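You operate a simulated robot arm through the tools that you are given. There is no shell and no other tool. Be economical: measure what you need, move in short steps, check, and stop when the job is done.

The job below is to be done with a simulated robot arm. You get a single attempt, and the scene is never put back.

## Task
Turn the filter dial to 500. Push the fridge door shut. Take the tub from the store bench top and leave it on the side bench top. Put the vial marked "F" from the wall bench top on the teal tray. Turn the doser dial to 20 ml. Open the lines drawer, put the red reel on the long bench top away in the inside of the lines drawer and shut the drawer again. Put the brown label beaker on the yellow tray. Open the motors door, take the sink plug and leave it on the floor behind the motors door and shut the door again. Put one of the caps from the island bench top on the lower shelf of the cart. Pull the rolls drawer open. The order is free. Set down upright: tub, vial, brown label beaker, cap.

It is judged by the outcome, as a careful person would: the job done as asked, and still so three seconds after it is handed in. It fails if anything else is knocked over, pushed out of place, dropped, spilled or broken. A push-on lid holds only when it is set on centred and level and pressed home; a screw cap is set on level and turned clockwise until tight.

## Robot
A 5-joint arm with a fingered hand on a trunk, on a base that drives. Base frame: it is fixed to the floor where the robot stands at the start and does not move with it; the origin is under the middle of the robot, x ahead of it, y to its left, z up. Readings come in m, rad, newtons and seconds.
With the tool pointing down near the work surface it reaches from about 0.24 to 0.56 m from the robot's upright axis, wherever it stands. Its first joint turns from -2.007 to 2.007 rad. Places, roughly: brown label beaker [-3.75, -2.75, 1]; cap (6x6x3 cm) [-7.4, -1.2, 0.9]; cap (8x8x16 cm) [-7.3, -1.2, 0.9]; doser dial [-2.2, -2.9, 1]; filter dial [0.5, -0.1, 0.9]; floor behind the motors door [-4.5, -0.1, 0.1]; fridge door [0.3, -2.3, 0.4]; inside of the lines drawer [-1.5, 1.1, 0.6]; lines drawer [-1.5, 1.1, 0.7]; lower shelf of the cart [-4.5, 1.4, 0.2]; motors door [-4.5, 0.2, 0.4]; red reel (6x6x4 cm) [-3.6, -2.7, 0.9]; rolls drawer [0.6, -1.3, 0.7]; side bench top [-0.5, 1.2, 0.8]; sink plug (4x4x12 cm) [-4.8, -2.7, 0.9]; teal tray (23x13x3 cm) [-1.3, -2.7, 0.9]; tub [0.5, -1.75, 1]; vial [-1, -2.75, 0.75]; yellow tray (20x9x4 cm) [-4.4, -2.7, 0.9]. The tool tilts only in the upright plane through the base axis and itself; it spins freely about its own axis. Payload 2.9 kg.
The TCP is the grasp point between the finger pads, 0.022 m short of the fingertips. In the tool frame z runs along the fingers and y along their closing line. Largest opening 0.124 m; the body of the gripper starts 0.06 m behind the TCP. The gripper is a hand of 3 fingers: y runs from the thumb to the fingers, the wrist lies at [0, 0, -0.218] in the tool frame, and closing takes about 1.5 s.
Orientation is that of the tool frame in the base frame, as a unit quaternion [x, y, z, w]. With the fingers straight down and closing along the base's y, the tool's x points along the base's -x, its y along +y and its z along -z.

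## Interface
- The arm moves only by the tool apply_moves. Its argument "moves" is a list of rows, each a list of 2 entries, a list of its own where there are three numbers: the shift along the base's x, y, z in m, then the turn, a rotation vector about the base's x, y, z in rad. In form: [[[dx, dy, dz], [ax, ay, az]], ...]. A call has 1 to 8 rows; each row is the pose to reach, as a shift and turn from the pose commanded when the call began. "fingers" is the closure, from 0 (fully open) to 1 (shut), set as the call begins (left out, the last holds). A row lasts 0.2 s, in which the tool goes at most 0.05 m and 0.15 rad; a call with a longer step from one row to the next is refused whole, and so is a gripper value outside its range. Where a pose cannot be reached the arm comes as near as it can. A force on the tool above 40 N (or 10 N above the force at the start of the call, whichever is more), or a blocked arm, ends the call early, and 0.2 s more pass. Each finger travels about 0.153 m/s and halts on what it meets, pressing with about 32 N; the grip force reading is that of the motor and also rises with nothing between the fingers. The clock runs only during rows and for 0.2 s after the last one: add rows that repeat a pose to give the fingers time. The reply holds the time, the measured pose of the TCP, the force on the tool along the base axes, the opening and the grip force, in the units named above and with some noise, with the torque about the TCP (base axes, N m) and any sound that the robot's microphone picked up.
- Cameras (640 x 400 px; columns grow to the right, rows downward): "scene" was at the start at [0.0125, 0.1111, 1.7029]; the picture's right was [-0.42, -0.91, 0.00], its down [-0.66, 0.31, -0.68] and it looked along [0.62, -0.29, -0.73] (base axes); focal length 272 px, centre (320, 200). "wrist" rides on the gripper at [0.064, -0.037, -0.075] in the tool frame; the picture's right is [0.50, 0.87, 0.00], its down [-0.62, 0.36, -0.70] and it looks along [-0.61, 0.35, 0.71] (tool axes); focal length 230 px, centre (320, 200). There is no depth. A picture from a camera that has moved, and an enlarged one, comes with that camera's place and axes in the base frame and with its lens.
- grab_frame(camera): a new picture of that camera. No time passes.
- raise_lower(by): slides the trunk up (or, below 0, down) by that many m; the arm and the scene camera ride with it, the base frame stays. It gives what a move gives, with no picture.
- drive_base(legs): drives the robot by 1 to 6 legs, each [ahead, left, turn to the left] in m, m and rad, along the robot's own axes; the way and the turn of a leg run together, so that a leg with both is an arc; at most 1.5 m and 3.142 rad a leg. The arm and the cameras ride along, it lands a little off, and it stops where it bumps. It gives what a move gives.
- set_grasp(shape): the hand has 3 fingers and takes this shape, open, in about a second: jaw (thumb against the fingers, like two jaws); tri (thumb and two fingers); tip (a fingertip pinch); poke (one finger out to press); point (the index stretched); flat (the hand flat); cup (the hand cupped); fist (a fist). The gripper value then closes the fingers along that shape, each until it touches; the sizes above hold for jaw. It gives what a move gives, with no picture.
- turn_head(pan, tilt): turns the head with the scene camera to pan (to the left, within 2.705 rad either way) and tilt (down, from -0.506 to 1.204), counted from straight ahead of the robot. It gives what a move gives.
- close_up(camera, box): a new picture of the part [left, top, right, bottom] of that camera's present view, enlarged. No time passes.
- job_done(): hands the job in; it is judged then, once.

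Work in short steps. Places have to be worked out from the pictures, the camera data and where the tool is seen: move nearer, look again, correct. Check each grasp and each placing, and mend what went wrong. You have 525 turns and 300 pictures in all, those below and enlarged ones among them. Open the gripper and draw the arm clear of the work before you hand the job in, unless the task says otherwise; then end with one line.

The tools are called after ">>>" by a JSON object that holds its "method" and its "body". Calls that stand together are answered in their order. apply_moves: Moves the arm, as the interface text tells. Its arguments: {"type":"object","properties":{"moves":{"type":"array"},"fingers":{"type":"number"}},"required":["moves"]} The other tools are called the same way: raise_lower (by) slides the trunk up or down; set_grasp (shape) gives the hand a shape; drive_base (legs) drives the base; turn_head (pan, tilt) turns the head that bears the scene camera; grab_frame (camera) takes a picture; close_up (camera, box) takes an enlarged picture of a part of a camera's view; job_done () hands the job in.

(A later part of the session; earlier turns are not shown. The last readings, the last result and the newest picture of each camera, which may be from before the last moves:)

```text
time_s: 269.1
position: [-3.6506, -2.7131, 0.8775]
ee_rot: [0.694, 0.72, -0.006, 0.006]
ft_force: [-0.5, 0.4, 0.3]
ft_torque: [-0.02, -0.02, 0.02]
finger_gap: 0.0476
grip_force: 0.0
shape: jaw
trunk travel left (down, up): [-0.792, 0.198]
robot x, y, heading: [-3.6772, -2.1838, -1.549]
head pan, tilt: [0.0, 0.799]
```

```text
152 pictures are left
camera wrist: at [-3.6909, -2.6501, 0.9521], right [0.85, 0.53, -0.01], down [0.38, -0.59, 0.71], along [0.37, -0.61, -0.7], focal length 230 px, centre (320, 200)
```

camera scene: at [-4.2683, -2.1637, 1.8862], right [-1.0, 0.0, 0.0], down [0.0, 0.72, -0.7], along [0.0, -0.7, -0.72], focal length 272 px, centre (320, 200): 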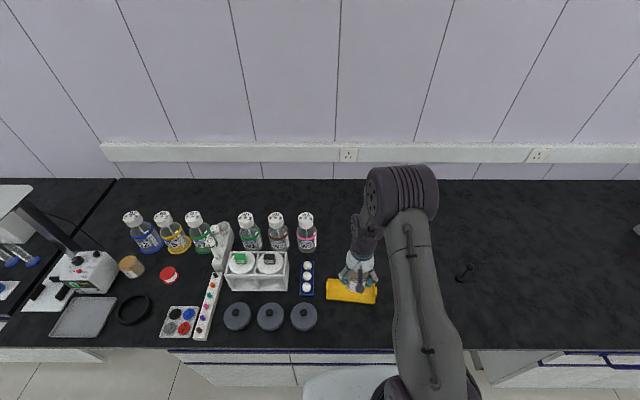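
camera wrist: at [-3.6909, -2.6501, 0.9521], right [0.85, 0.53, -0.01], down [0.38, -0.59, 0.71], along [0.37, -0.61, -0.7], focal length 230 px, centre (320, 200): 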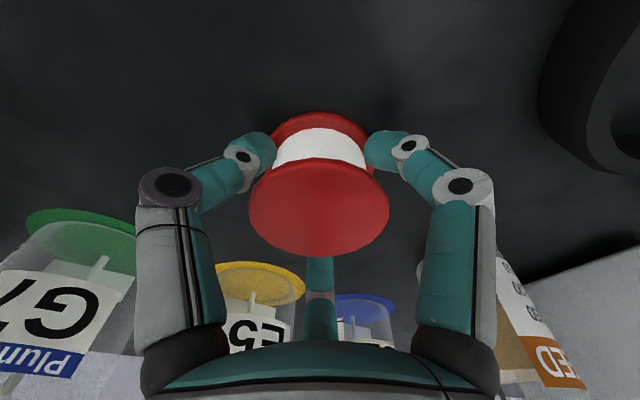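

The fingers are around the spool core and not yet tight. I'll close further and lift.

>>> {"method": "apply_moves", "body": {"moves": [[[0, 0, 0], [0, 0, 0]], [[0, 0, 0], [0, 0, 0]], [[0, 0, 0], [0, 0, 0]]], "fingers": 0.8}}

>>> {"method": "apply_moves", "body": {"moves": [[[0, 0, 0.03], [0, 0, 0]], [[0, 0, 0.07], [0, 0, 0]], [[0, 0.02, 0.11], [0, 0, 0]], [[0, 0.05, 0.14], [0, 0, 0]], [[0, 0.08, 0.16], [0, 0, 0]]]}}

>>> {"method": "grab_frame", "body": {"camera": "wrist"}}

```text
time_s: 269.9
position: [-3.6502, -2.7148, 0.878]
ee_rot: [0.693, 0.72, -0.006, 0.006]
ft_force: [0.0, 0.4, 0.2]
ft_torque: [-0.01, -0.01, 0.02]
finger_gap: 0.0405
grip_force: 31.5
shape: jaw
trunk travel left (down, up): [-0.792, 0.198]
robot x, y, heading: [-3.6773, -2.1844, -1.55]
head pan, tilt: [0.0, 0.799]
```

```text
time_s: 271.1
position: [-3.6517, -2.6358, 1.0374]
ee_rot: [0.694, 0.72, -0.006, 0.007]
ft_force: [-0.5, 0.6, -1.2]
ft_torque: [-0.03, -0.01, 0.02]
finger_gap: 0.0406
grip_force: 32.0
shape: jaw
trunk travel left (down, up): [-0.792, 0.198]
robot x, y, heading: [-3.6798, -2.182, -1.553]
head pan, tilt: [0.0, 0.799]
```

```text
151 pictures are left
camera wrist: at [-3.692, -2.5713, 1.1108], right [0.85, 0.53, -0.01], down [0.38, -0.59, 0.71], along [0.37, -0.61, -0.7], focal length 230 px, centre (320, 200)
```

wrist: 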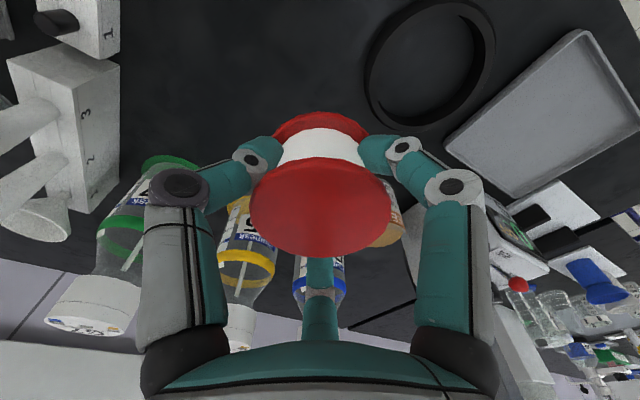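

The reel is held. I'll tuck the arm in and drive back to the open lines drawer through the corridor.

>>> {"method": "apply_moves", "body": {"moves": [[[0, 0.03, 0.03], [0, 0, 0]], [[0, 0.06, 0.06], [0, 0, 0]], [[0, 0.06, 0.09], [0, 0, 0]]]}}

>>> {"method": "drive_base", "body": {"legs": [[-0.45, 0, -0.02], [0, 1.38, 0], [-1.5, 0, 0], [-0.3, 0, 0]]}}

```text
time_s: 271.9
position: [-3.6534, -2.575, 1.1255]
ee_rot: [0.694, 0.72, -0.005, 0.006]
ft_force: [0.5, 0.5, -0.5]
ft_torque: [0.0, 0.02, 0.01]
finger_gap: 0.0406
grip_force: 32.6
shape: jaw
trunk travel left (down, up): [-0.792, 0.198]
robot x, y, heading: [-3.6783, -2.1825, -1.551]
head pan, tilt: [0.0, 0.799]
```

```text
time_s: 289.8
position: [-2.3209, -0.286, 1.1261]
ee_rot: [0.703, 0.711, -0.005, 0.006]
ft_force: [-0.7, 0.2, -1.0]
ft_torque: [0.0, -0.03, 0.01]
finger_gap: 0.0404
grip_force: 31.8
shape: jaw
trunk travel left (down, up): [-0.792, 0.198]
robot x, y, heading: [-2.3358, 0.1062, -1.575]
head pan, tilt: [0.0, 0.799]
```

>>> {"method": "drive_base", "body": {"legs": [[0, 0, 1.57], [0, 0, 1.575], [0, -0.84, 0]]}}

>>> {"method": "turn_head", "body": {"pan": 0.15, "tilt": 0.9}}

>>> {"method": "grab_frame", "body": {"camera": "scene"}}

>>> {"method": "grab_frame", "body": {"camera": "wrist"}}

```text
time_s: 301.9
position: [-1.5225, 0.5061, 1.1263]
ee_rot: [0.714, -0.7, -0.006, -0.007]
ft_force: [0.3, 0.1, 0.6]
ft_torque: [-0.03, -0.02, 0.01]
finger_gap: 0.0402
grip_force: 32.0
shape: jaw
trunk travel left (down, up): [-0.792, 0.198]
robot x, y, heading: [-1.5036, 0.1119, 1.576]
head pan, tilt: [0.0, 0.799]
```

```text
time_s: 302.6
position: [-1.5219, 0.5054, 1.1252]
ee_rot: [0.714, -0.7, -0.006, -0.005]
ft_force: [0.3, -0.5, -0.6]
ft_torque: [0.03, -0.02, 0.01]
finger_gap: 0.0401
grip_force: 32.2
shape: jaw
trunk travel left (down, up): [-0.792, 0.198]
robot x, y, heading: [-1.51, 0.113, 1.571]
head pan, tilt: [0.15, 0.901]
```

```text
150 pictures are left
camera scene: at [-1.6608, 0.128, 1.6885], right [0.99, 0.15, 0.0], down [0.12, -0.77, -0.62], along [-0.1, 0.61, -0.78], focal length 272 px, centre (320, 200)
```

scene: 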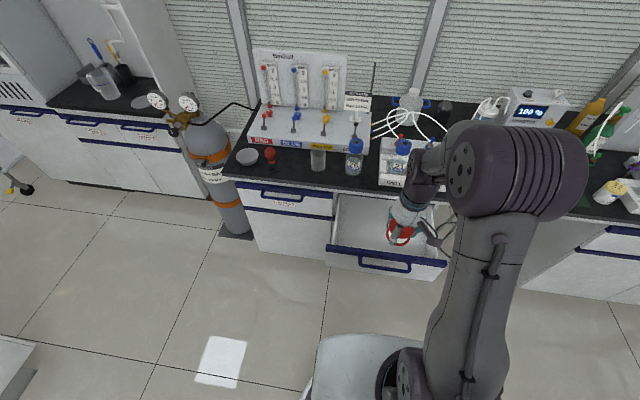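

```text
149 pictures are left
camera wrist: at [-1.4847, 0.4413, 1.1996], right [-0.86, -0.52, -0.01], down [-0.37, 0.6, 0.71], along [-0.36, 0.61, -0.7], focal length 230 px, centre (320, 200)
```

wrist: 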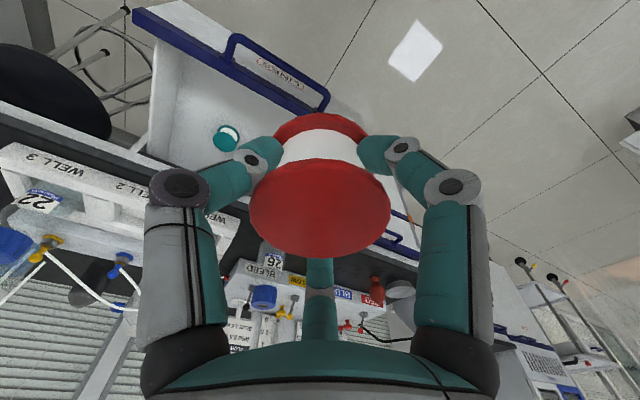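

The open drawer spans x -1.69 to -1.29 and y 0.63 to 0.87, with the teal reel near (-1.43, 0.83). I'll place the red reel at about (-1.56, 0.72), so first I'll drive ahead and lower the trunk.

>>> {"method": "drive_base", "body": {"legs": [[0.15, 0, 0]]}}

>>> {"method": "raise_lower", "body": {"by": -0.22}}

>>> {"method": "apply_moves", "body": {"moves": [[[-0.02, 0.03, 0], [0, 0, 0]], [[-0.03, 0.06, 0], [0, 0, 0]], [[-0.03, 0.06, 0], [0, 0, 0]]]}}

>>> {"method": "grab_frame", "body": {"camera": "wrist"}}

>>> {"method": "grab_frame", "body": {"camera": "scene"}}

```text
time_s: 303.9
position: [-1.5218, 0.6541, 1.1249]
ee_rot: [0.714, -0.7, -0.006, -0.006]
ft_force: [0.0, 1.0, -0.4]
ft_torque: [0.02, 0.0, 0.0]
finger_gap: 0.0404
grip_force: 31.9
shape: jaw
trunk travel left (down, up): [-0.792, 0.198]
robot x, y, heading: [-1.5081, 0.2622, 1.572]
head pan, tilt: [0.15, 0.901]
```

```text
time_s: 306.3
position: [-1.5222, 0.6541, 0.9055]
ee_rot: [0.714, -0.7, -0.006, -0.006]
ft_force: [0.1, 0.4, -0.4]
ft_torque: [0.0, -0.02, 0.0]
finger_gap: 0.0402
grip_force: 31.9
shape: jaw
trunk travel left (down, up): [-0.572, 0.418]
robot x, y, heading: [-1.5043, 0.263, 1.575]
head pan, tilt: [0.15, 0.901]
```

```text
time_s: 307.1
position: [-1.5522, 0.7166, 0.9075]
ee_rot: [0.714, -0.7, -0.007, -0.005]
ft_force: [0.8, 0.8, -0.4]
ft_torque: [0.0, -0.02, -0.02]
finger_gap: 0.0401
grip_force: 31.7
shape: jaw
trunk travel left (down, up): [-0.572, 0.418]
robot x, y, heading: [-1.5012, 0.2639, 1.576]
head pan, tilt: [0.15, 0.901]
```

```text
148 pictures are left
camera wrist: at [-1.5152, 0.6513, 0.9817], right [-0.86, -0.52, -0.01], down [-0.37, 0.6, 0.71], along [-0.36, 0.61, -0.7], focal length 230 px, centre (320, 200)
```

wrist: 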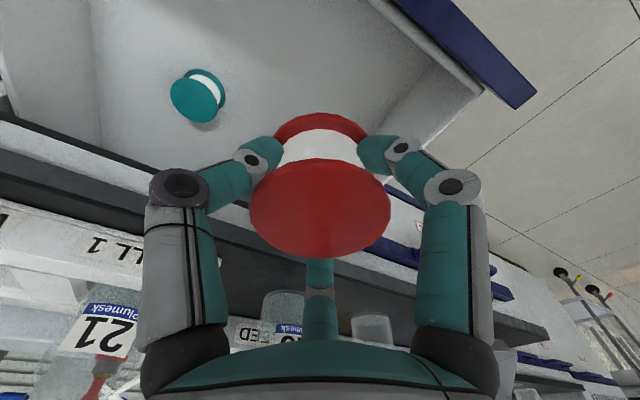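

```text
147 pictures are left
camera scene: at [-1.6617, 0.2772, 1.4684], right [0.99, 0.15, 0.0], down [0.12, -0.77, -0.62], along [-0.1, 0.61, -0.78], focal length 272 px, centre (320, 200)
```

scene: 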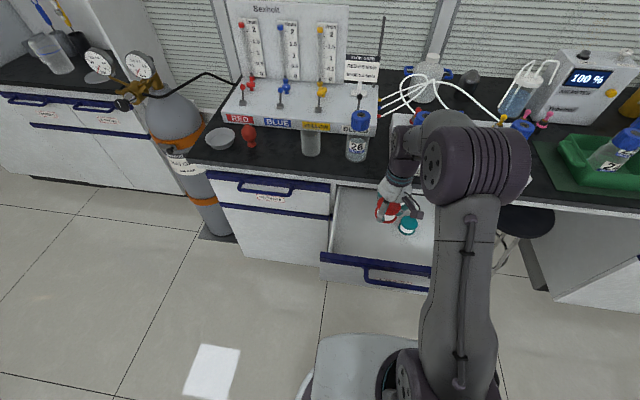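

The drawer floor is at about z 0.635. I'll lower the reel into the drawer to just above it.

>>> {"method": "apply_moves", "body": {"moves": [[[0, 0, -0.045], [0, 0, 0]], [[0, 0, -0.09], [0, 0, 0]], [[0, 0, -0.135], [0, 0, 0]], [[0, 0, -0.18], [0, 0, 0]], [[0, 0, -0.215], [0, 0, 0]], [[0, 0, -0.215], [0, 0, 0]]]}}

>>> {"method": "apply_moves", "body": {"moves": [[[0, 0, -0.005], [0, 0, 0]], [[0, 0, -0.01], [0, 0, 0]], [[0, 0, -0.015], [0, 0, 0]], [[0, 0, -0.02], [0, 0, 0]], [[0, 0, -0.025], [0, 0, 0]], [[0, 0, -0.03], [0, 0, 0]], [[0, 0, -0.035], [0, 0, 0]], [[0, 0, -0.04], [0, 0, 0]]]}}

>>> {"method": "grab_frame", "body": {"camera": "wrist"}}

```text
time_s: 308.5
position: [-1.5524, 0.7163, 0.6911]
ee_rot: [0.714, -0.7, -0.006, -0.005]
ft_force: [-0.7, 0.3, -0.6]
ft_torque: [0.0, -0.03, -0.02]
finger_gap: 0.04
grip_force: 32.1
shape: jaw
trunk travel left (down, up): [-0.572, 0.418]
robot x, y, heading: [-1.5042, 0.2647, 1.573]
head pan, tilt: [0.15, 0.901]
```

```text
time_s: 310.3
position: [-1.5531, 0.7182, 0.6566]
ee_rot: [0.713, -0.701, -0.012, -0.01]
ft_force: [2.7, 1.2, 35.4]
ft_torque: [-0.24, -0.11, 0.01]
finger_gap: 0.0419
grip_force: 32.0
shape: jaw
trunk travel left (down, up): [-0.572, 0.418]
robot x, y, heading: [-1.5032, 0.2608, 1.575]
head pan, tilt: [0.15, 0.901]
stopped in row 8: the force on the tool passed its limit at 47 N (the readings are from after the stop); the commanded pose is now the measured one
```

```text
146 pictures are left
camera wrist: at [-1.515, 0.6525, 0.7303], right [-0.86, -0.51, -0.01], down [-0.36, 0.59, 0.72], along [-0.36, 0.62, -0.69], focal length 230 px, centre (320, 200)
```

wrist: 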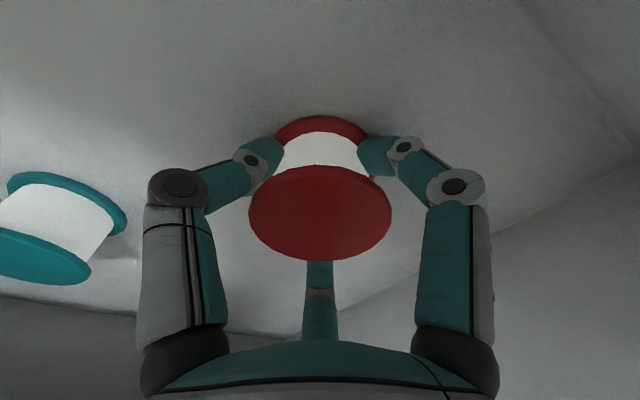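

The reel is on the drawer floor. I'll ease up, release and withdraw.

>>> {"method": "apply_moves", "body": {"moves": [[[0, 0, 0.002], [0, 0, 0]], [[0, 0, 0.002], [0, 0, 0]], [[0, 0, 0.002], [0, 0, 0]], [[0, 0, 0.002], [0, 0, 0]]], "fingers": 0.35}}

>>> {"method": "apply_moves", "body": {"moves": [[[0, 0, 0.04], [0, 0, 0]], [[0, 0, 0.08], [0, 0, 0]], [[0, 0, 0.12], [0, 0, 0]], [[0, 0, 0.16], [0, 0, 0]], [[0, 0, 0.2], [0, 0, 0]], [[0, 0, 0.24], [0, 0, 0]], [[0, -0.04, 0.26], [0, 0, 0]], [[0, -0.08, 0.26], [0, 0, 0]]]}}

>>> {"method": "grab_frame", "body": {"camera": "wrist"}}

```text
time_s: 311.3
position: [-1.5528, 0.7171, 0.656]
ee_rot: [0.714, -0.7, -0.009, -0.008]
ft_force: [0.5, 0.0, -0.3]
ft_torque: [0.02, -0.03, -0.01]
finger_gap: 0.0799
grip_force: 0.1
shape: jaw
trunk travel left (down, up): [-0.572, 0.418]
robot x, y, heading: [-1.5052, 0.2592, 1.573]
head pan, tilt: [0.15, 0.901]
```

```text
time_s: 313.1
position: [-1.5573, 0.6374, 0.9147]
ee_rot: [0.714, -0.7, -0.01, -0.008]
ft_force: [-0.9, -0.2, -0.4]
ft_torque: [0.05, 0.0, 0.02]
finger_gap: 0.0802
grip_force: 0.1
shape: jaw
trunk travel left (down, up): [-0.572, 0.418]
robot x, y, heading: [-1.5045, 0.2669, 1.572]
head pan, tilt: [0.15, 0.901]
```

```text
145 pictures are left
camera wrist: at [-1.5189, 0.5722, 0.9886], right [-0.86, -0.52, -0.01], down [-0.37, 0.59, 0.72], along [-0.36, 0.62, -0.7], focal length 230 px, centre (320, 200)
```

wrist: 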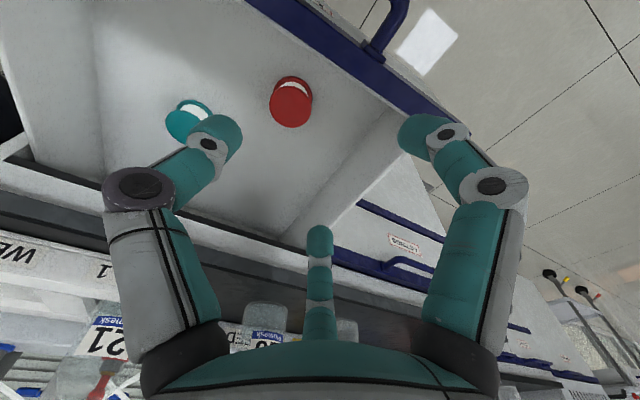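

The red reel lies in the drawer. To shut it, I'll back off, lower the closed hand in front of the handle and push forward.

>>> {"method": "drive_base", "body": {"legs": [[-0.3, -0.06, 0]]}}

>>> {"method": "raise_lower", "body": {"by": -0.165}}

>>> {"method": "apply_moves", "body": {"moves": [[[0, 0, 0], [0, 0, 0]], [[0, 0, 0], [0, 0, 0]], [[0, 0, 0], [0, 0, 0]], [[0, 0, 0], [0, 0, 0]]], "fingers": 1.0}}

>>> {"method": "grab_frame", "body": {"camera": "wrist"}}

>>> {"method": "grab_frame", "body": {"camera": "scene"}}

```text
time_s: 315.1
position: [-1.4981, 0.3511, 0.9142]
ee_rot: [0.714, -0.7, -0.01, -0.008]
ft_force: [0.0, 0.3, -0.7]
ft_torque: [-0.02, 0.02, 0.0]
finger_gap: 0.0805
grip_force: 0.0
shape: jaw
trunk travel left (down, up): [-0.572, 0.418]
robot x, y, heading: [-1.4461, -0.0216, 1.577]
head pan, tilt: [0.15, 0.901]
```

```text
time_s: 317.0
position: [-1.497, 0.3505, 0.7502]
ee_rot: [0.714, -0.7, -0.009, -0.006]
ft_force: [-0.4, -0.4, -0.7]
ft_torque: [0.01, 0.04, 0.04]
finger_gap: 0.08
grip_force: 0.0
shape: jaw
trunk travel left (down, up): [-0.407, 0.583]
robot x, y, heading: [-1.4433, -0.0262, 1.58]
head pan, tilt: [0.15, 0.901]
```

```text
time_s: 318.0
position: [-1.4978, 0.3508, 0.7505]
ee_rot: [0.714, -0.7, -0.01, -0.007]
ft_force: [-0.5, 0.2, -0.2]
ft_torque: [0.04, -0.01, -0.01]
finger_gap: 0.0
grip_force: 31.7
shape: jaw
trunk travel left (down, up): [-0.407, 0.583]
robot x, y, heading: [-1.4454, -0.0232, 1.576]
head pan, tilt: [0.15, 0.901]
```

```text
144 pictures are left
camera wrist: at [-1.46, 0.2857, 0.8233], right [-0.85, -0.52, -0.01], down [-0.37, 0.59, 0.72], along [-0.37, 0.62, -0.7], focal length 230 px, centre (320, 200)
```

wrist: 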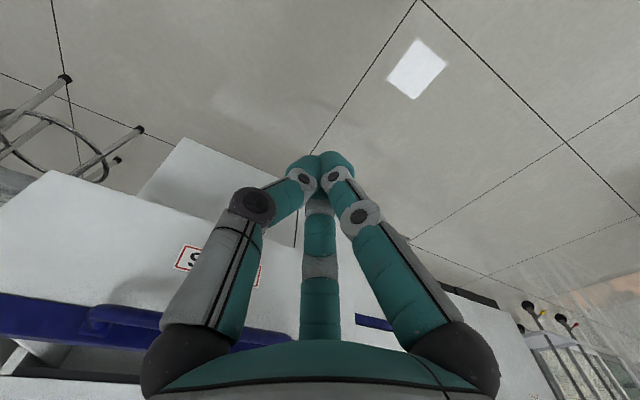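

```text
143 pictures are left
camera scene: at [-1.6016, -0.0103, 1.3034], right [0.99, 0.16, 0.0], down [0.12, -0.77, -0.62], along [-0.1, 0.61, -0.78], focal length 272 px, centre (320, 200)
```

scene: 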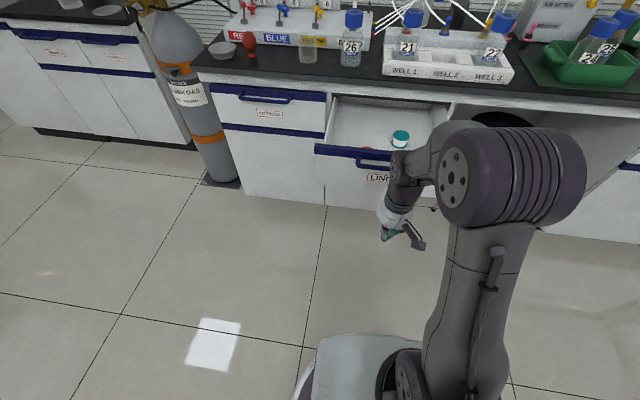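

The hand is at handle height. I'll drive forward in stages to push.

>>> {"method": "drive_base", "body": {"legs": [[0.3, 0, 0]]}}

>>> {"method": "grab_frame", "body": {"camera": "scene"}}

```text
time_s: 320.0
position: [-1.5018, 0.6462, 0.7493]
ee_rot: [0.716, -0.698, -0.009, -0.007]
ft_force: [0.1, 0.1, 0.7]
ft_torque: [0.01, -0.02, 0.02]
finger_gap: 0.0
grip_force: 32.2
shape: jaw
trunk travel left (down, up): [-0.407, 0.583]
robot x, y, heading: [-1.4498, 0.2725, 1.577]
head pan, tilt: [0.15, 0.901]
```

```text
142 pictures are left
camera scene: at [-1.6043, 0.2853, 1.3034], right [0.99, 0.16, 0.0], down [0.13, -0.77, -0.62], along [-0.1, 0.61, -0.78], focal length 272 px, centre (320, 200)
```

scene: 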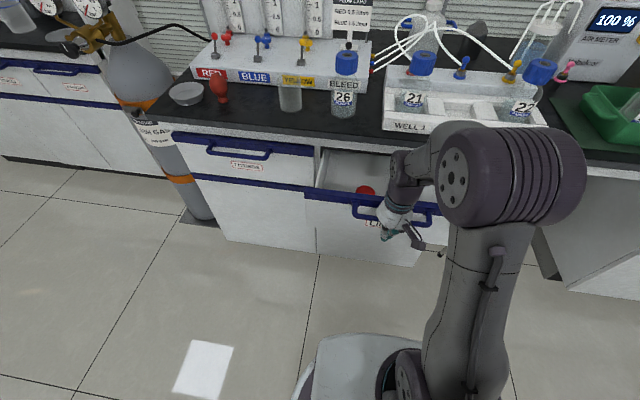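

It's sliding shut. Another 15 cm.

>>> {"method": "drive_base", "body": {"legs": [[0.14, 0, 0]]}}

>>> {"method": "grab_frame", "body": {"camera": "scene"}}

```text
time_s: 321.3
position: [-1.5036, 0.7903, 0.7494]
ee_rot: [0.717, -0.697, -0.009, -0.006]
ft_force: [-0.7, 0.1, -0.6]
ft_torque: [-0.05, -0.02, 0.05]
finger_gap: 0.0
grip_force: 32.0
shape: jaw
trunk travel left (down, up): [-0.407, 0.583]
robot x, y, heading: [-1.4513, 0.4186, 1.583]
head pan, tilt: [0.15, 0.901]
```

```text
141 pictures are left
camera scene: at [-1.606, 0.4298, 1.3034], right [0.99, 0.16, 0.0], down [0.13, -0.77, -0.62], along [-0.1, 0.61, -0.78], focal length 272 px, centre (320, 200)
```

scene: 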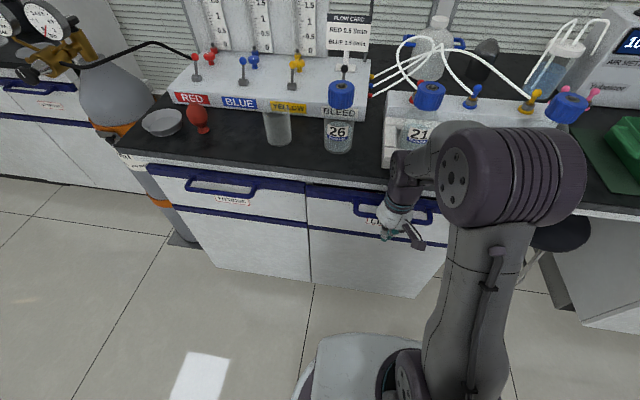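

Almost shut. I'll push the last bit with the arm.

>>> {"method": "apply_moves", "body": {"moves": [[[0, 0.01, 0], [0, 0, 0]], [[0, 0.02, 0], [0, 0, 0]], [[0, 0.03, 0], [0, 0, 0]], [[0, 0.04, 0], [0, 0, 0]], [[0, 0.05, 0], [0, 0, 0]]]}}

>>> {"method": "close_up", "body": {"camera": "scene", "box": [140, 140, 460, 300]}}

```text
time_s: 322.2
position: [-1.5038, 0.8108, 0.748]
ee_rot: [0.718, -0.696, -0.002, -0.002]
ft_force: [-2.1, -23.4, 8.6]
ft_torque: [0.36, 0.06, 0.19]
finger_gap: 0.0001
grip_force: 32.3
shape: jaw
trunk travel left (down, up): [-0.407, 0.583]
robot x, y, heading: [-1.4523, 0.4156, 1.587]
head pan, tilt: [0.15, 0.901]
stopped in row 4: the force on the tool passed its limit at 47 N (the readings are from after the stop); the commanded pose is now the measured one
```

```text
2.00 times, centred on (300, 220) of scene
camera zoom: at [-1.6063, 0.4221, 1.3038], right [0.99, 0.16, 0.0], down [0.13, -0.77, -0.62], along [-0.1, 0.62, -0.78], focal length 544 px, centre (360, 160)
```

zoom: 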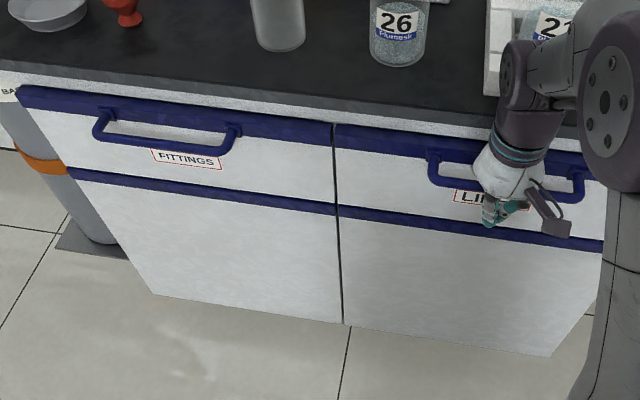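

The lines drawer is flush and shut. I'll back away, raise the trunk and head for the motors door, looking ahead on the way.

>>> {"method": "drive_base", "body": {"legs": [[-0.3, 0, 0], [0, 0.85, 0]]}}

>>> {"method": "raise_lower", "body": {"by": 0.3}}

>>> {"method": "turn_head", "body": {"pan": 1.5, "tilt": 0.5}}

>>> {"method": "grab_frame", "body": {"camera": "scene"}}

```text
time_s: 328.4
position: [-2.3554, 0.5012, 0.7478]
ee_rot: [0.717, -0.697, -0.001, -0.003]
ft_force: [0.6, -0.2, -0.8]
ft_torque: [0.0, -0.01, 0.0]
finger_gap: 0.0
grip_force: 32.1
shape: jaw
trunk travel left (down, up): [-0.407, 0.583]
robot x, y, heading: [-2.3011, 0.1041, 1.584]
head pan, tilt: [0.15, 0.901]
```

```text
time_s: 331.4
position: [-2.3561, 0.5007, 1.0464]
ee_rot: [0.718, -0.696, -0.003, -0.002]
ft_force: [-0.5, 0.3, 0.7]
ft_torque: [0.04, 0.0, 0.02]
finger_gap: 0.0001
grip_force: 32.2
shape: jaw
trunk travel left (down, up): [-0.707, 0.283]
robot x, y, heading: [-2.3047, 0.0982, 1.581]
head pan, tilt: [0.15, 0.901]
```

```text
time_s: 332.9
position: [-2.3568, 0.5022, 1.0477]
ee_rot: [0.717, -0.697, -0.001, -0.001]
ft_force: [0.2, 0.3, 0.4]
ft_torque: [0.02, 0.01, -0.01]
finger_gap: 0.0002
grip_force: 32.2
shape: jaw
trunk travel left (down, up): [-0.707, 0.283]
robot x, y, heading: [-2.3032, 0.0987, 1.589]
head pan, tilt: [1.499, 0.499]
```

```text
139 pictures are left
camera scene: at [-2.5382, 0.0442, 1.6373], right [0.06, 1.0, 0.0], down [0.48, -0.03, -0.88], along [-0.88, 0.05, -0.48], focal length 272 px, centre (320, 200)
```

scene: 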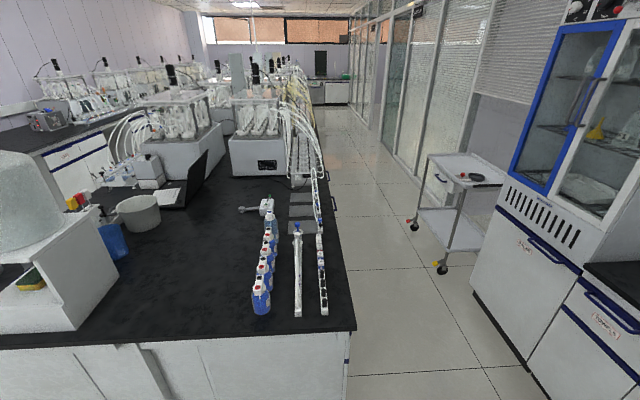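

The aisle beside the island is clear, with the cart ahead on the right at y≥1.18. I'll drive down the aisle to the motors door.

>>> {"method": "drive_base", "body": {"legs": [[0.55, 0, 0], [0, 0, 1.56], [1.5, 0, 0], [0.5, 0, 0]]}}

>>> {"method": "turn_head", "body": {"pan": 0.9, "tilt": 0.8}}

>>> {"method": "grab_frame", "body": {"camera": "scene"}}

```text
time_s: 335.7
position: [-2.3647, 0.9927, 1.0466]
ee_rot: [0.72, -0.694, 0.007, 0.005]
ft_force: [-1.3, -3.6, 1.7]
ft_torque: [0.19, -0.07, 0.06]
finger_gap: 0.0
grip_force: 32.4
shape: jaw
trunk travel left (down, up): [-0.707, 0.283]
robot x, y, heading: [-2.3083, 0.5976, 1.585]
head pan, tilt: [1.499, 0.499]
stopped in leg 1: the force on the tool passed its limit at 81 N (the readings are from after the stop); the commanded pose is now the measured one
```

```text
time_s: 336.7
position: [-2.3641, 0.9929, 1.0467]
ee_rot: [0.72, -0.694, 0.007, 0.004]
ft_force: [-1.2, -3.0, 0.7]
ft_torque: [0.12, -0.06, 0.07]
finger_gap: 0.0
grip_force: 31.9
shape: jaw
trunk travel left (down, up): [-0.707, 0.283]
robot x, y, heading: [-2.3098, 0.599, 1.587]
head pan, tilt: [0.901, 0.799]
```

```text
138 pictures are left
camera scene: at [-2.5182, 0.5847, 1.6113], right [0.61, 0.79, 0.0], down [0.57, -0.44, -0.7], along [-0.55, 0.43, -0.72], focal length 272 px, centre (320, 200)
```

scene: 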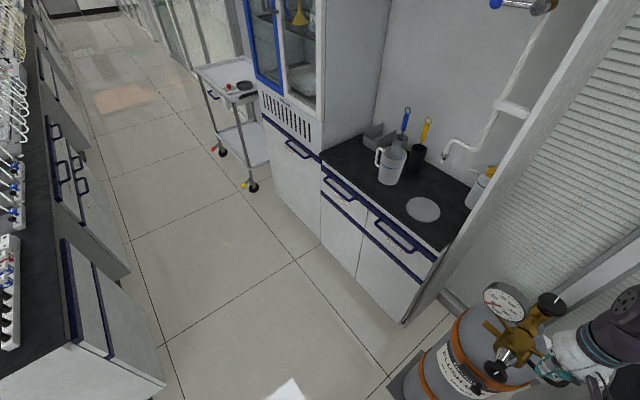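

The hand bumped the gas cylinder's regulator. I'll back straight off and check the cylinder.

>>> {"method": "drive_base", "body": {"legs": [[-0.25, 0, 0]]}}

>>> {"method": "turn_head", "body": {"pan": 0.1, "tilt": 0.7}}

>>> {"method": "grab_frame", "body": {"camera": "scene"}}

```text
time_s: 338.6
position: [-2.3605, 0.7355, 1.0473]
ee_rot: [0.72, -0.694, 0.007, 0.005]
ft_force: [-0.3, -0.6, -0.4]
ft_torque: [-0.01, 0.0, 0.01]
finger_gap: 0.0001
grip_force: 32.1
shape: jaw
trunk travel left (down, up): [-0.707, 0.283]
robot x, y, heading: [-2.3061, 0.3433, 1.584]
head pan, tilt: [0.901, 0.799]
```

```text
time_s: 339.7
position: [-2.3598, 0.7358, 1.0471]
ee_rot: [0.72, -0.694, 0.007, 0.005]
ft_force: [-1.5, 0.9, 0.0]
ft_torque: [0.02, -0.03, -0.02]
finger_gap: 0.0002
grip_force: 32.0
shape: jaw
trunk travel left (down, up): [-0.707, 0.283]
robot x, y, heading: [-2.3083, 0.3425, 1.586]
head pan, tilt: [0.099, 0.7]
```

```text
137 pictures are left
camera scene: at [-2.4599, 0.3644, 1.6196], right [0.99, 0.11, 0.0], down [0.07, -0.64, -0.76], along [-0.09, 0.76, -0.64], focal length 272 px, centre (320, 200)
```

scene: 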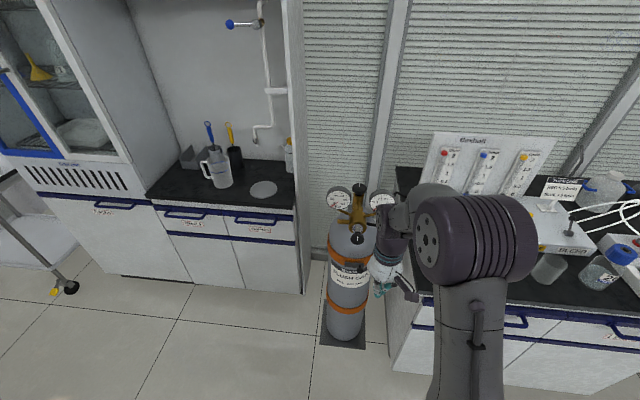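

The cylinder stands as before. I'll turn here, then sidestep into the middle of the aisle and drive along it.

>>> {"method": "drive_base", "body": {"legs": [[0, 0, 1.56], [0.3, 0, 0], [0, -0.36, 0], [1.4, 0, 0]]}}

>>> {"method": "turn_head", "body": {"pan": 0.9, "tilt": 0.8}}

>>> {"method": "grab_frame", "body": {"camera": "scene"}}

```text
time_s: 353.8
position: [-4.3542, 0.7926, 1.047]
ee_rot: [1.0, -0.025, 0.008, 0.0]
ft_force: [0.4, 0.5, 0.7]
ft_torque: [0.0, -0.03, 0.0]
finger_gap: 0.0
grip_force: 32.2
shape: jaw
trunk travel left (down, up): [-0.707, 0.283]
robot x, y, heading: [-3.9549, 0.8117, 3.068]
head pan, tilt: [0.099, 0.7]
```

```text
time_s: 354.9
position: [-4.355, 0.7921, 1.0479]
ee_rot: [1.0, -0.026, 0.008, -0.001]
ft_force: [0.6, -0.2, 0.0]
ft_torque: [0.01, 0.03, 0.01]
finger_gap: 0.0
grip_force: 31.5
shape: jaw
trunk travel left (down, up): [-0.707, 0.283]
robot x, y, heading: [-3.9582, 0.8108, 3.069]
head pan, tilt: [0.901, 0.799]
```

```text
136 pictures are left
camera scene: at [-3.9624, 0.6028, 1.6114], right [-0.74, 0.68, 0.0], down [0.49, 0.53, -0.7], along [-0.47, -0.51, -0.72], focal length 272 px, centre (320, 200)
```

scene: 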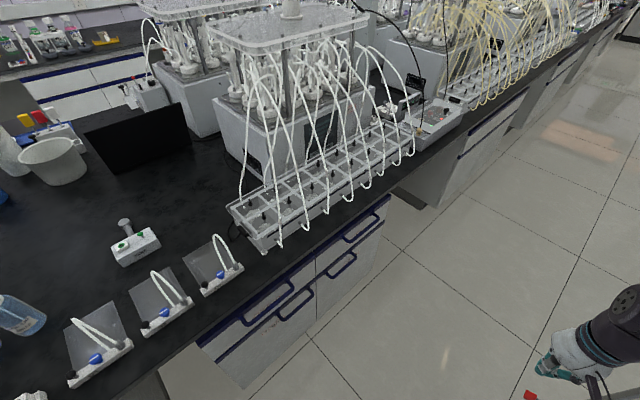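

I'll turn to face the island and look at the cabinet labels.

>>> {"method": "drive_base", "body": {"legs": [[0, 0, 1.64], [0, -0.2, 0]]}}

>>> {"method": "turn_head", "body": {"pan": -0.3, "tilt": 0.95}}

>>> {"method": "grab_frame", "body": {"camera": "scene"}}

```text
time_s: 360.1
position: [-4.0209, 0.4195, 1.0486]
ee_rot: [0.706, 0.708, 0.005, -0.005]
ft_force: [-0.7, 0.6, 0.7]
ft_torque: [0.0, -0.04, 0.02]
finger_gap: 0.0002
grip_force: 32.0
shape: jaw
trunk travel left (down, up): [-0.707, 0.283]
robot x, y, heading: [-4.0573, 0.8185, -1.588]
head pan, tilt: [0.901, 0.799]
stopped in leg 2: the robot was blocked; the commanded pose is now the measured one
```

```text
time_s: 361.5
position: [-4.016, 0.4191, 1.0458]
ee_rot: [0.706, 0.708, 0.005, -0.006]
ft_force: [-0.3, 0.7, -1.0]
ft_torque: [0.0, 0.02, -0.05]
finger_gap: 0.0
grip_force: 31.2
shape: jaw
trunk travel left (down, up): [-0.707, 0.283]
robot x, y, heading: [-4.055, 0.8159, -1.589]
head pan, tilt: [-0.3, 0.949]
```

```text
135 pictures are left
camera scene: at [-3.9342, 0.8025, 1.5998], right [-0.95, 0.31, 0.0], down [0.26, 0.77, -0.58], along [-0.18, -0.55, -0.81], focal length 272 px, centre (320, 200)
```

scene: 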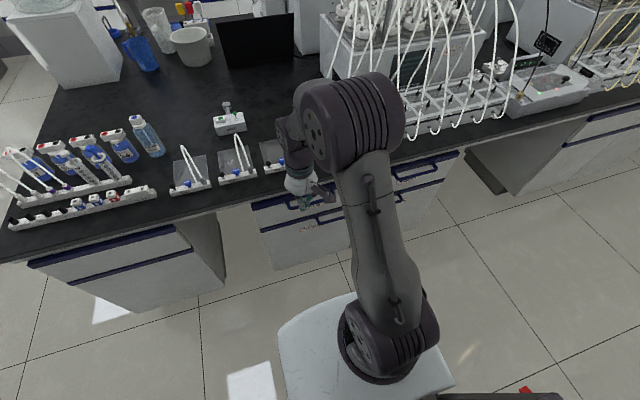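

The base touched the cart corner behind. I'll move toward the island a bit and then sideways.

>>> {"method": "drive_base", "body": {"legs": [[0.13, 0.03, 0.015], [0, -0.3, 0]]}}

>>> {"method": "turn_head", "body": {"pan": 0.0, "tilt": 0.95}}

>>> {"method": "grab_frame", "body": {"camera": "scene"}}

>>> {"method": "turn_head", "body": {"pan": -2.4, "tilt": 0.7}}

>>> {"method": "grab_frame", "body": {"camera": "scene"}}

```text
time_s: 364.4
position: [-4.2857, 0.2962, 1.0467]
ee_rot: [0.706, 0.708, 0.005, -0.006]
ft_force: [-0.9, 0.3, -0.4]
ft_torque: [-0.02, -0.01, -0.01]
finger_gap: 0.0002
grip_force: 32.3
shape: jaw
trunk travel left (down, up): [-0.707, 0.283]
robot x, y, heading: [-4.3247, 0.6941, -1.592]
head pan, tilt: [-0.3, 0.949]
```

```text
time_s: 365.2
position: [-4.2863, 0.2965, 1.0467]
ee_rot: [0.706, 0.708, 0.006, -0.006]
ft_force: [0.9, 0.5, 0.5]
ft_torque: [0.02, 0.0, 0.01]
finger_gap: 0.0002
grip_force: 32.5
shape: jaw
trunk travel left (down, up): [-0.707, 0.283]
robot x, y, heading: [-4.325, 0.686, -1.592]
head pan, tilt: [0.0, 0.949]
```

```text
134 pictures are left
camera scene: at [-4.1817, 0.6759, 1.5998], right [-1.0, 0.02, 0.0], down [0.02, 0.81, -0.58], along [-0.01, -0.58, -0.81], focal length 272 px, centre (320, 200)
```

scene: 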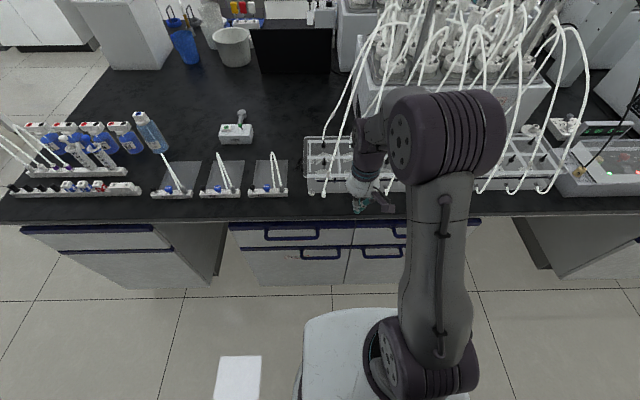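

```text
time_s: 367.4
position: [-4.286, 0.2955, 1.0478]
ee_rot: [0.706, 0.708, 0.005, -0.007]
ft_force: [0.7, 0.3, -0.5]
ft_torque: [-0.02, 0.0, 0.02]
finger_gap: 0.0
grip_force: 32.2
shape: jaw
trunk travel left (down, up): [-0.707, 0.283]
robot x, y, heading: [-4.3278, 0.6921, -1.592]
head pan, tilt: [-2.4, 0.7]
```

```text
133 pictures are left
camera scene: at [-4.2365, 0.8124, 1.6196], right [0.75, 0.66, 0.0], down [0.43, -0.48, -0.76], along [-0.51, 0.57, -0.64], focal length 272 px, centre (320, 200)
```

scene: 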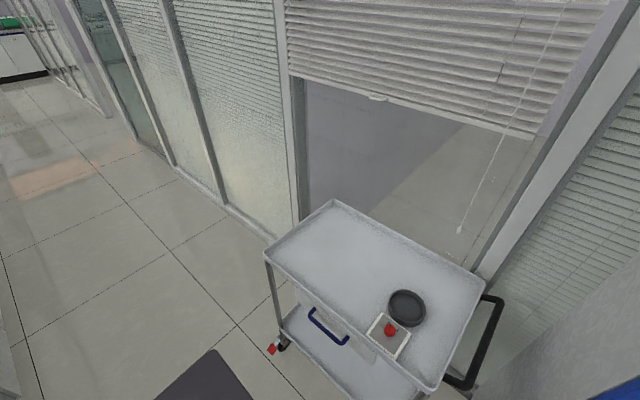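

The cart stands square at y≥1.16 and looks undisturbed. Next I'll look at the doors' labels.

>>> {"method": "turn_head", "body": {"pan": -0.1, "tilt": 1.1}}

>>> {"method": "close_up", "body": {"camera": "scene", "box": [210, 130, 530, 300]}}

>>> {"method": "grab_frame", "body": {"camera": "wrist"}}

```text
time_s: 369.5
position: [-4.2872, 0.2956, 1.0462]
ee_rot: [0.706, 0.708, 0.005, -0.006]
ft_force: [0.3, 0.0, 0.1]
ft_torque: [0.01, 0.0, -0.01]
finger_gap: 0.0
grip_force: 31.7
shape: jaw
trunk travel left (down, up): [-0.707, 0.283]
robot x, y, heading: [-4.324, 0.6891, -1.587]
head pan, tilt: [-0.099, 1.1]
```

```text
2.00 times, centred on (370, 215) of scene
camera zoom: at [-4.188, 0.686, 1.5896], right [-0.99, 0.12, 0.0], down [0.11, 0.88, -0.45], along [-0.05, -0.45, -0.89], focal length 544 px, centre (220, 170)
```

zoom: 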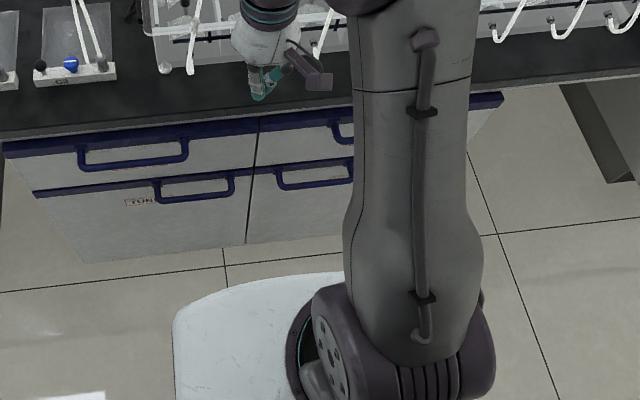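

```text
131 pictures are left
camera wrist: at [-4.3243, 0.3589, 1.1229], right [0.86, 0.5, 0.01], down [0.36, -0.63, 0.69], along [0.35, -0.59, -0.72], focal length 230 px, centre (320, 200)
```

wrist: 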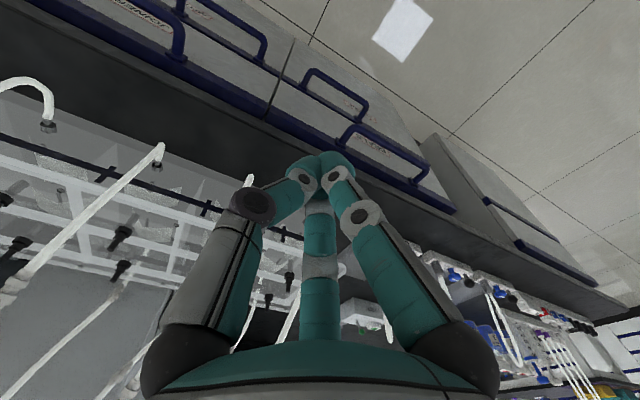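

>>> {"method": "close_up", "body": {"camera": "wrist", "box": [100, 0, 420, 180]}}

```text
2.00 times, centred on (260, 90) of wrist
camera zoom: at [-4.3243, 0.3589, 1.1229], right [0.86, 0.5, 0.01], down [0.36, -0.63, 0.69], along [0.35, -0.59, -0.72], focal length 460 px, centre (440, 420)
```

zoom: 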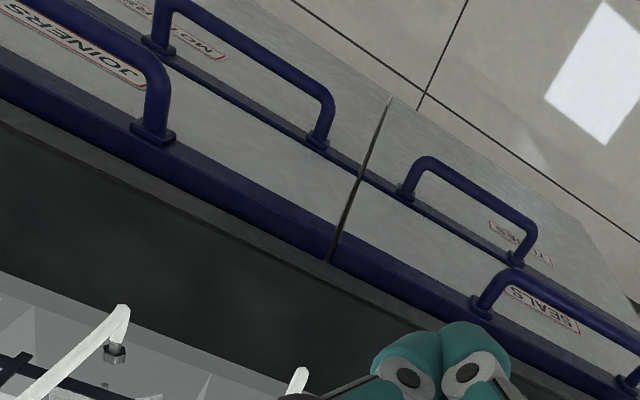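

The motors door is the one on the -x side. Its handle bar runs from x≈-4.51 to -4.37 at y≈0.24, z≈0.611, with the hinge near x -4.76. I'll align in front of it and make the tool horizontal.

>>> {"method": "drive_base", "body": {"legs": [[-0.11, -0.11, 0.015]]}}

>>> {"method": "apply_moves", "body": {"moves": [[[-0.01, -0.01, 0.005], [-0.14, 0, 0]], [[-0.02, -0.02, 0.01], [-0.28, 0, 0]], [[-0.03, -0.03, 0.01], [-0.42, 0, 0]], [[-0.04, -0.04, 0.01], [-0.56, 0, 0]], [[-0.04, -0.05, 0.01], [-0.7, 0, 0]], [[-0.04, -0.06, 0.01], [-0.84, 0, 0]], [[-0.04, -0.07, 0.01], [-0.98, 0, 0]], [[-0.04, -0.08, 0.01], [-1.12, 0, 0]]], "fingers": 0.35}}

>>> {"method": "apply_moves", "body": {"moves": [[[0, -0.01, 0], [-0.14, 0, 0]], [[0, -0.02, 0], [-0.28, 0, 0]], [[0, -0.02, 0], [-0.42, 0, 0]], [[0, -0.02, 0], [-0.44, 0, 0]]]}}

```text
time_s: 370.9
position: [-4.3911, 0.409, 1.0471]
ee_rot: [0.7, 0.714, 0.005, -0.005]
ft_force: [-0.1, 0.4, 0.3]
ft_torque: [-0.01, -0.03, 0.03]
finger_gap: 0.0
grip_force: 32.0
shape: jaw
trunk travel left (down, up): [-0.707, 0.283]
robot x, y, heading: [-4.436, 0.8049, -1.575]
head pan, tilt: [-0.099, 1.1]
```

```text
time_s: 372.7
position: [-4.4354, 0.3251, 1.0568]
ee_rot: [0.596, 0.608, -0.372, 0.368]
ft_force: [0.1, -0.4, -0.1]
ft_torque: [0.01, 0.01, 0.01]
finger_gap: 0.081
grip_force: 0.1
shape: jaw
out of reach, approached as far as the arm can: row 2, 3, 8
trunk travel left (down, up): [-0.707, 0.283]
robot x, y, heading: [-4.435, 0.8036, -1.578]
head pan, tilt: [-0.099, 1.1]
```

```text
time_s: 373.7
position: [-4.4365, 0.3059, 1.0569]
ee_rot: [0.502, 0.511, -0.498, 0.489]
ft_force: [0.6, 0.1, -0.1]
ft_torque: [0.01, 0.0, 0.02]
finger_gap: 0.0807
grip_force: 0.0
shape: jaw
trunk travel left (down, up): [-0.707, 0.283]
robot x, y, heading: [-4.435, 0.8009, -1.58]
head pan, tilt: [-0.099, 1.1]
```

Horizontal. Now I'll spin 90° and lower to handle height, keeping short of the face.

>>> {"method": "apply_moves", "body": {"moves": [[[0, 0.01, 0], [0, -0.14, 0]], [[0, 0.02, 0], [0, -0.28, 0]], [[0, 0.03, 0], [0, -0.42, 0]], [[0, 0.03, 0], [0, -0.56, 0]], [[0, 0.03, 0], [0, -0.7, 0]], [[0, 0.03, 0], [0, -0.84, 0]], [[0, 0.03, 0], [0, -0.98, 0]], [[0, 0.03, 0], [0, -1.12, 0]]]}}

>>> {"method": "apply_moves", "body": {"moves": [[[0, 0, 0], [0, -0.14, 0]], [[0, 0, 0], [0, -0.28, 0]], [[0, 0, 0], [0, -0.42, 0]], [[0, 0, 0], [0, -0.44, 0]]]}}

>>> {"method": "raise_lower", "body": {"by": -0.44}}

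>>> {"method": "grab_frame", "body": {"camera": "wrist"}}

>>> {"method": "grab_frame", "body": {"camera": "scene"}}

```text
time_s: 375.5
position: [-4.4293, 0.3235, 1.06]
ee_rot: [0.692, 0.171, -0.154, 0.685]
ft_force: [-1.0, 1.3, -0.3]
ft_torque: [-0.01, 0.0, 0.03]
finger_gap: 0.0809
grip_force: 0.0
shape: jaw
out of reach, approached as far as the arm can: row 3, 4, 5, 6, 7, 8
trunk travel left (down, up): [-0.707, 0.283]
robot x, y, heading: [-4.4363, 0.8051, -1.572]
head pan, tilt: [-0.099, 1.1]
```

```text
time_s: 376.5
position: [-4.4269, 0.3213, 1.0615]
ee_rot: [0.708, 0.017, -0.001, 0.706]
ft_force: [0.6, 0.5, 0.6]
ft_torque: [0.01, 0.0, 0.01]
finger_gap: 0.0806
grip_force: 0.1
shape: jaw
out of reach, approached as far as the arm can: row 3, 4
trunk travel left (down, up): [-0.707, 0.283]
robot x, y, heading: [-4.4355, 0.8002, -1.576]
head pan, tilt: [-0.099, 1.1]
```

```text
refused: -0.44 is not a number from -0.4 to 0.4
```

```text
129 pictures are left
camera wrist: at [-4.3663, 0.397, 1.0234], right [0.52, 0.01, 0.85], down [-0.62, 0.69, 0.38], along [-0.58, -0.73, 0.36], focal length 230 px, centre (320, 200)
```

wrist: 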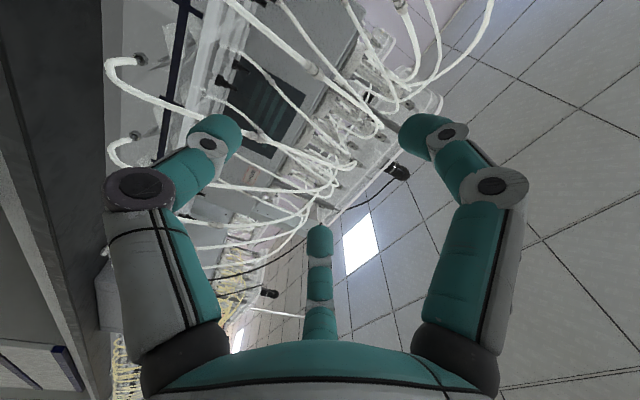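

```text
128 pictures are left
camera scene: at [-4.2973, 0.7992, 1.5896], right [-0.99, 0.11, 0.0], down [0.09, 0.89, -0.45], along [-0.05, -0.45, -0.89], focal length 272 px, centre (320, 200)
```

scene: 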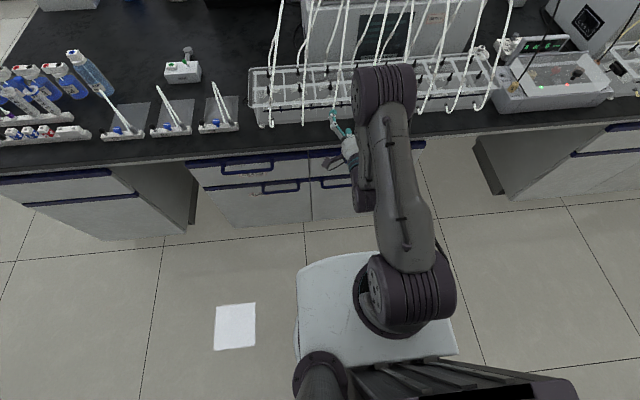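

The trunk step is limited to 0.4 per call. The fingertips are close to the bench edge, so I'll back up 5 cm first and then lower in two steps.

>>> {"method": "drive_base", "body": {"legs": [[-0.05, 0, 0]]}}

>>> {"method": "raise_lower", "body": {"by": -0.3}}

>>> {"method": "grab_frame", "body": {"camera": "wrist"}}

```text
time_s: 377.5
position: [-4.4273, 0.3707, 1.0625]
ee_rot: [0.708, 0.018, -0.002, 0.706]
ft_force: [0.8, 0.3, 0.0]
ft_torque: [0.0, 0.02, -0.02]
finger_gap: 0.0805
grip_force: 0.1
shape: jaw
trunk travel left (down, up): [-0.707, 0.283]
robot x, y, heading: [-4.4393, 0.853, -1.576]
head pan, tilt: [-0.099, 1.1]
```

```text
time_s: 380.5
position: [-4.4255, 0.3705, 0.7615]
ee_rot: [0.709, 0.018, -0.002, 0.705]
ft_force: [-0.8, -0.1, 0.3]
ft_torque: [-0.01, 0.02, 0.0]
finger_gap: 0.0805
grip_force: 0.1
shape: jaw
trunk travel left (down, up): [-0.407, 0.583]
robot x, y, heading: [-4.4349, 0.8544, -1.575]
head pan, tilt: [-0.099, 1.1]
```

```text
127 pictures are left
camera wrist: at [-4.3663, 0.4472, 0.7233], right [0.52, 0.01, 0.85], down [-0.62, 0.69, 0.38], along [-0.58, -0.73, 0.36], focal length 230 px, centre (320, 200)
```

wrist: 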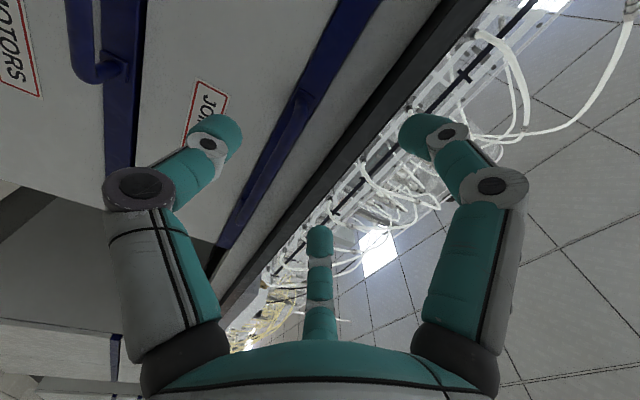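

>>> {"method": "raise_lower", "body": {"by": -0.15}}

>>> {"method": "close_up", "body": {"camera": "wrist", "box": [160, 0, 480, 200]}}

>>> {"method": "close_up", "body": {"camera": "scene", "box": [200, 100, 440, 260]}}

```text
time_s: 382.2
position: [-4.427, 0.3702, 0.6114]
ee_rot: [0.709, 0.018, -0.002, 0.705]
ft_force: [-0.9, 0.3, 0.0]
ft_torque: [0.0, -0.02, 0.0]
finger_gap: 0.0811
grip_force: 0.2
shape: jaw
trunk travel left (down, up): [-0.257, 0.733]
robot x, y, heading: [-4.4373, 0.8538, -1.582]
head pan, tilt: [-0.099, 1.1]
```

```text
2.00 times, centred on (320, 100) of wrist
camera zoom: at [-4.3664, 0.4472, 0.5733], right [0.52, 0.01, 0.85], down [-0.62, 0.69, 0.38], along [-0.58, -0.73, 0.36], focal length 460 px, centre (320, 400)
```

zoom: 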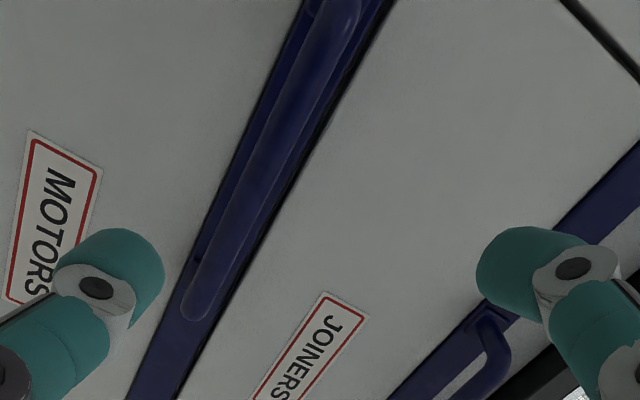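

```text
2.50 times, centred on (320, 180) of scene
camera zoom: at [-4.297, 0.8493, 1.1396], right [-0.99, 0.11, 0.0], down [0.1, 0.89, -0.45], along [-0.05, -0.45, -0.89], focal length 680 px, centre (320, 250)
```

zoom: 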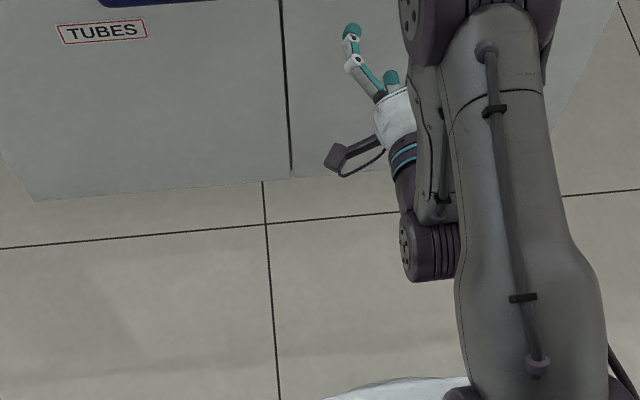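

The bar is at z≈0.586, y≈0.24. I'll lower 2.5 cm, reach forward 13 cm and close around it.

>>> {"method": "apply_moves", "body": {"moves": [[[0, 0, -0.025], [0, 0, 0]], [[0, -0.04, -0.025], [0, 0, 0]], [[0, -0.08, -0.025], [0, 0, 0]], [[0, -0.11, -0.025], [0, 0, 0]], [[0, -0.13, -0.025], [0, 0, 0]], [[0, -0.13, -0.025], [0, 0, 0]]]}}

>>> {"method": "close_up", "body": {"camera": "wrist", "box": [160, 0, 480, 200]}}

```text
time_s: 383.6
position: [-4.427, 0.2387, 0.5863]
ee_rot: [0.708, 0.015, -0.005, 0.706]
ft_force: [0.1, -0.5, 0.2]
ft_torque: [-0.01, 0.0, -0.02]
finger_gap: 0.081
grip_force: 0.0
shape: jaw
out of reach, approached as far as the arm can: row 1
trunk travel left (down, up): [-0.257, 0.733]
robot x, y, heading: [-4.4368, 0.8533, -1.582]
head pan, tilt: [-0.099, 1.1]
```

```text
2.00 times, centred on (320, 100) of wrist
camera zoom: at [-4.3661, 0.3156, 0.5472], right [0.52, 0.0, 0.85], down [-0.62, 0.69, 0.38], along [-0.59, -0.72, 0.36], focal length 460 px, centre (320, 400)
```

zoom: 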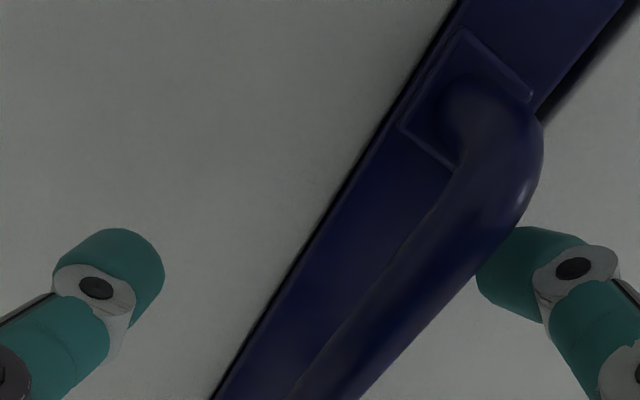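

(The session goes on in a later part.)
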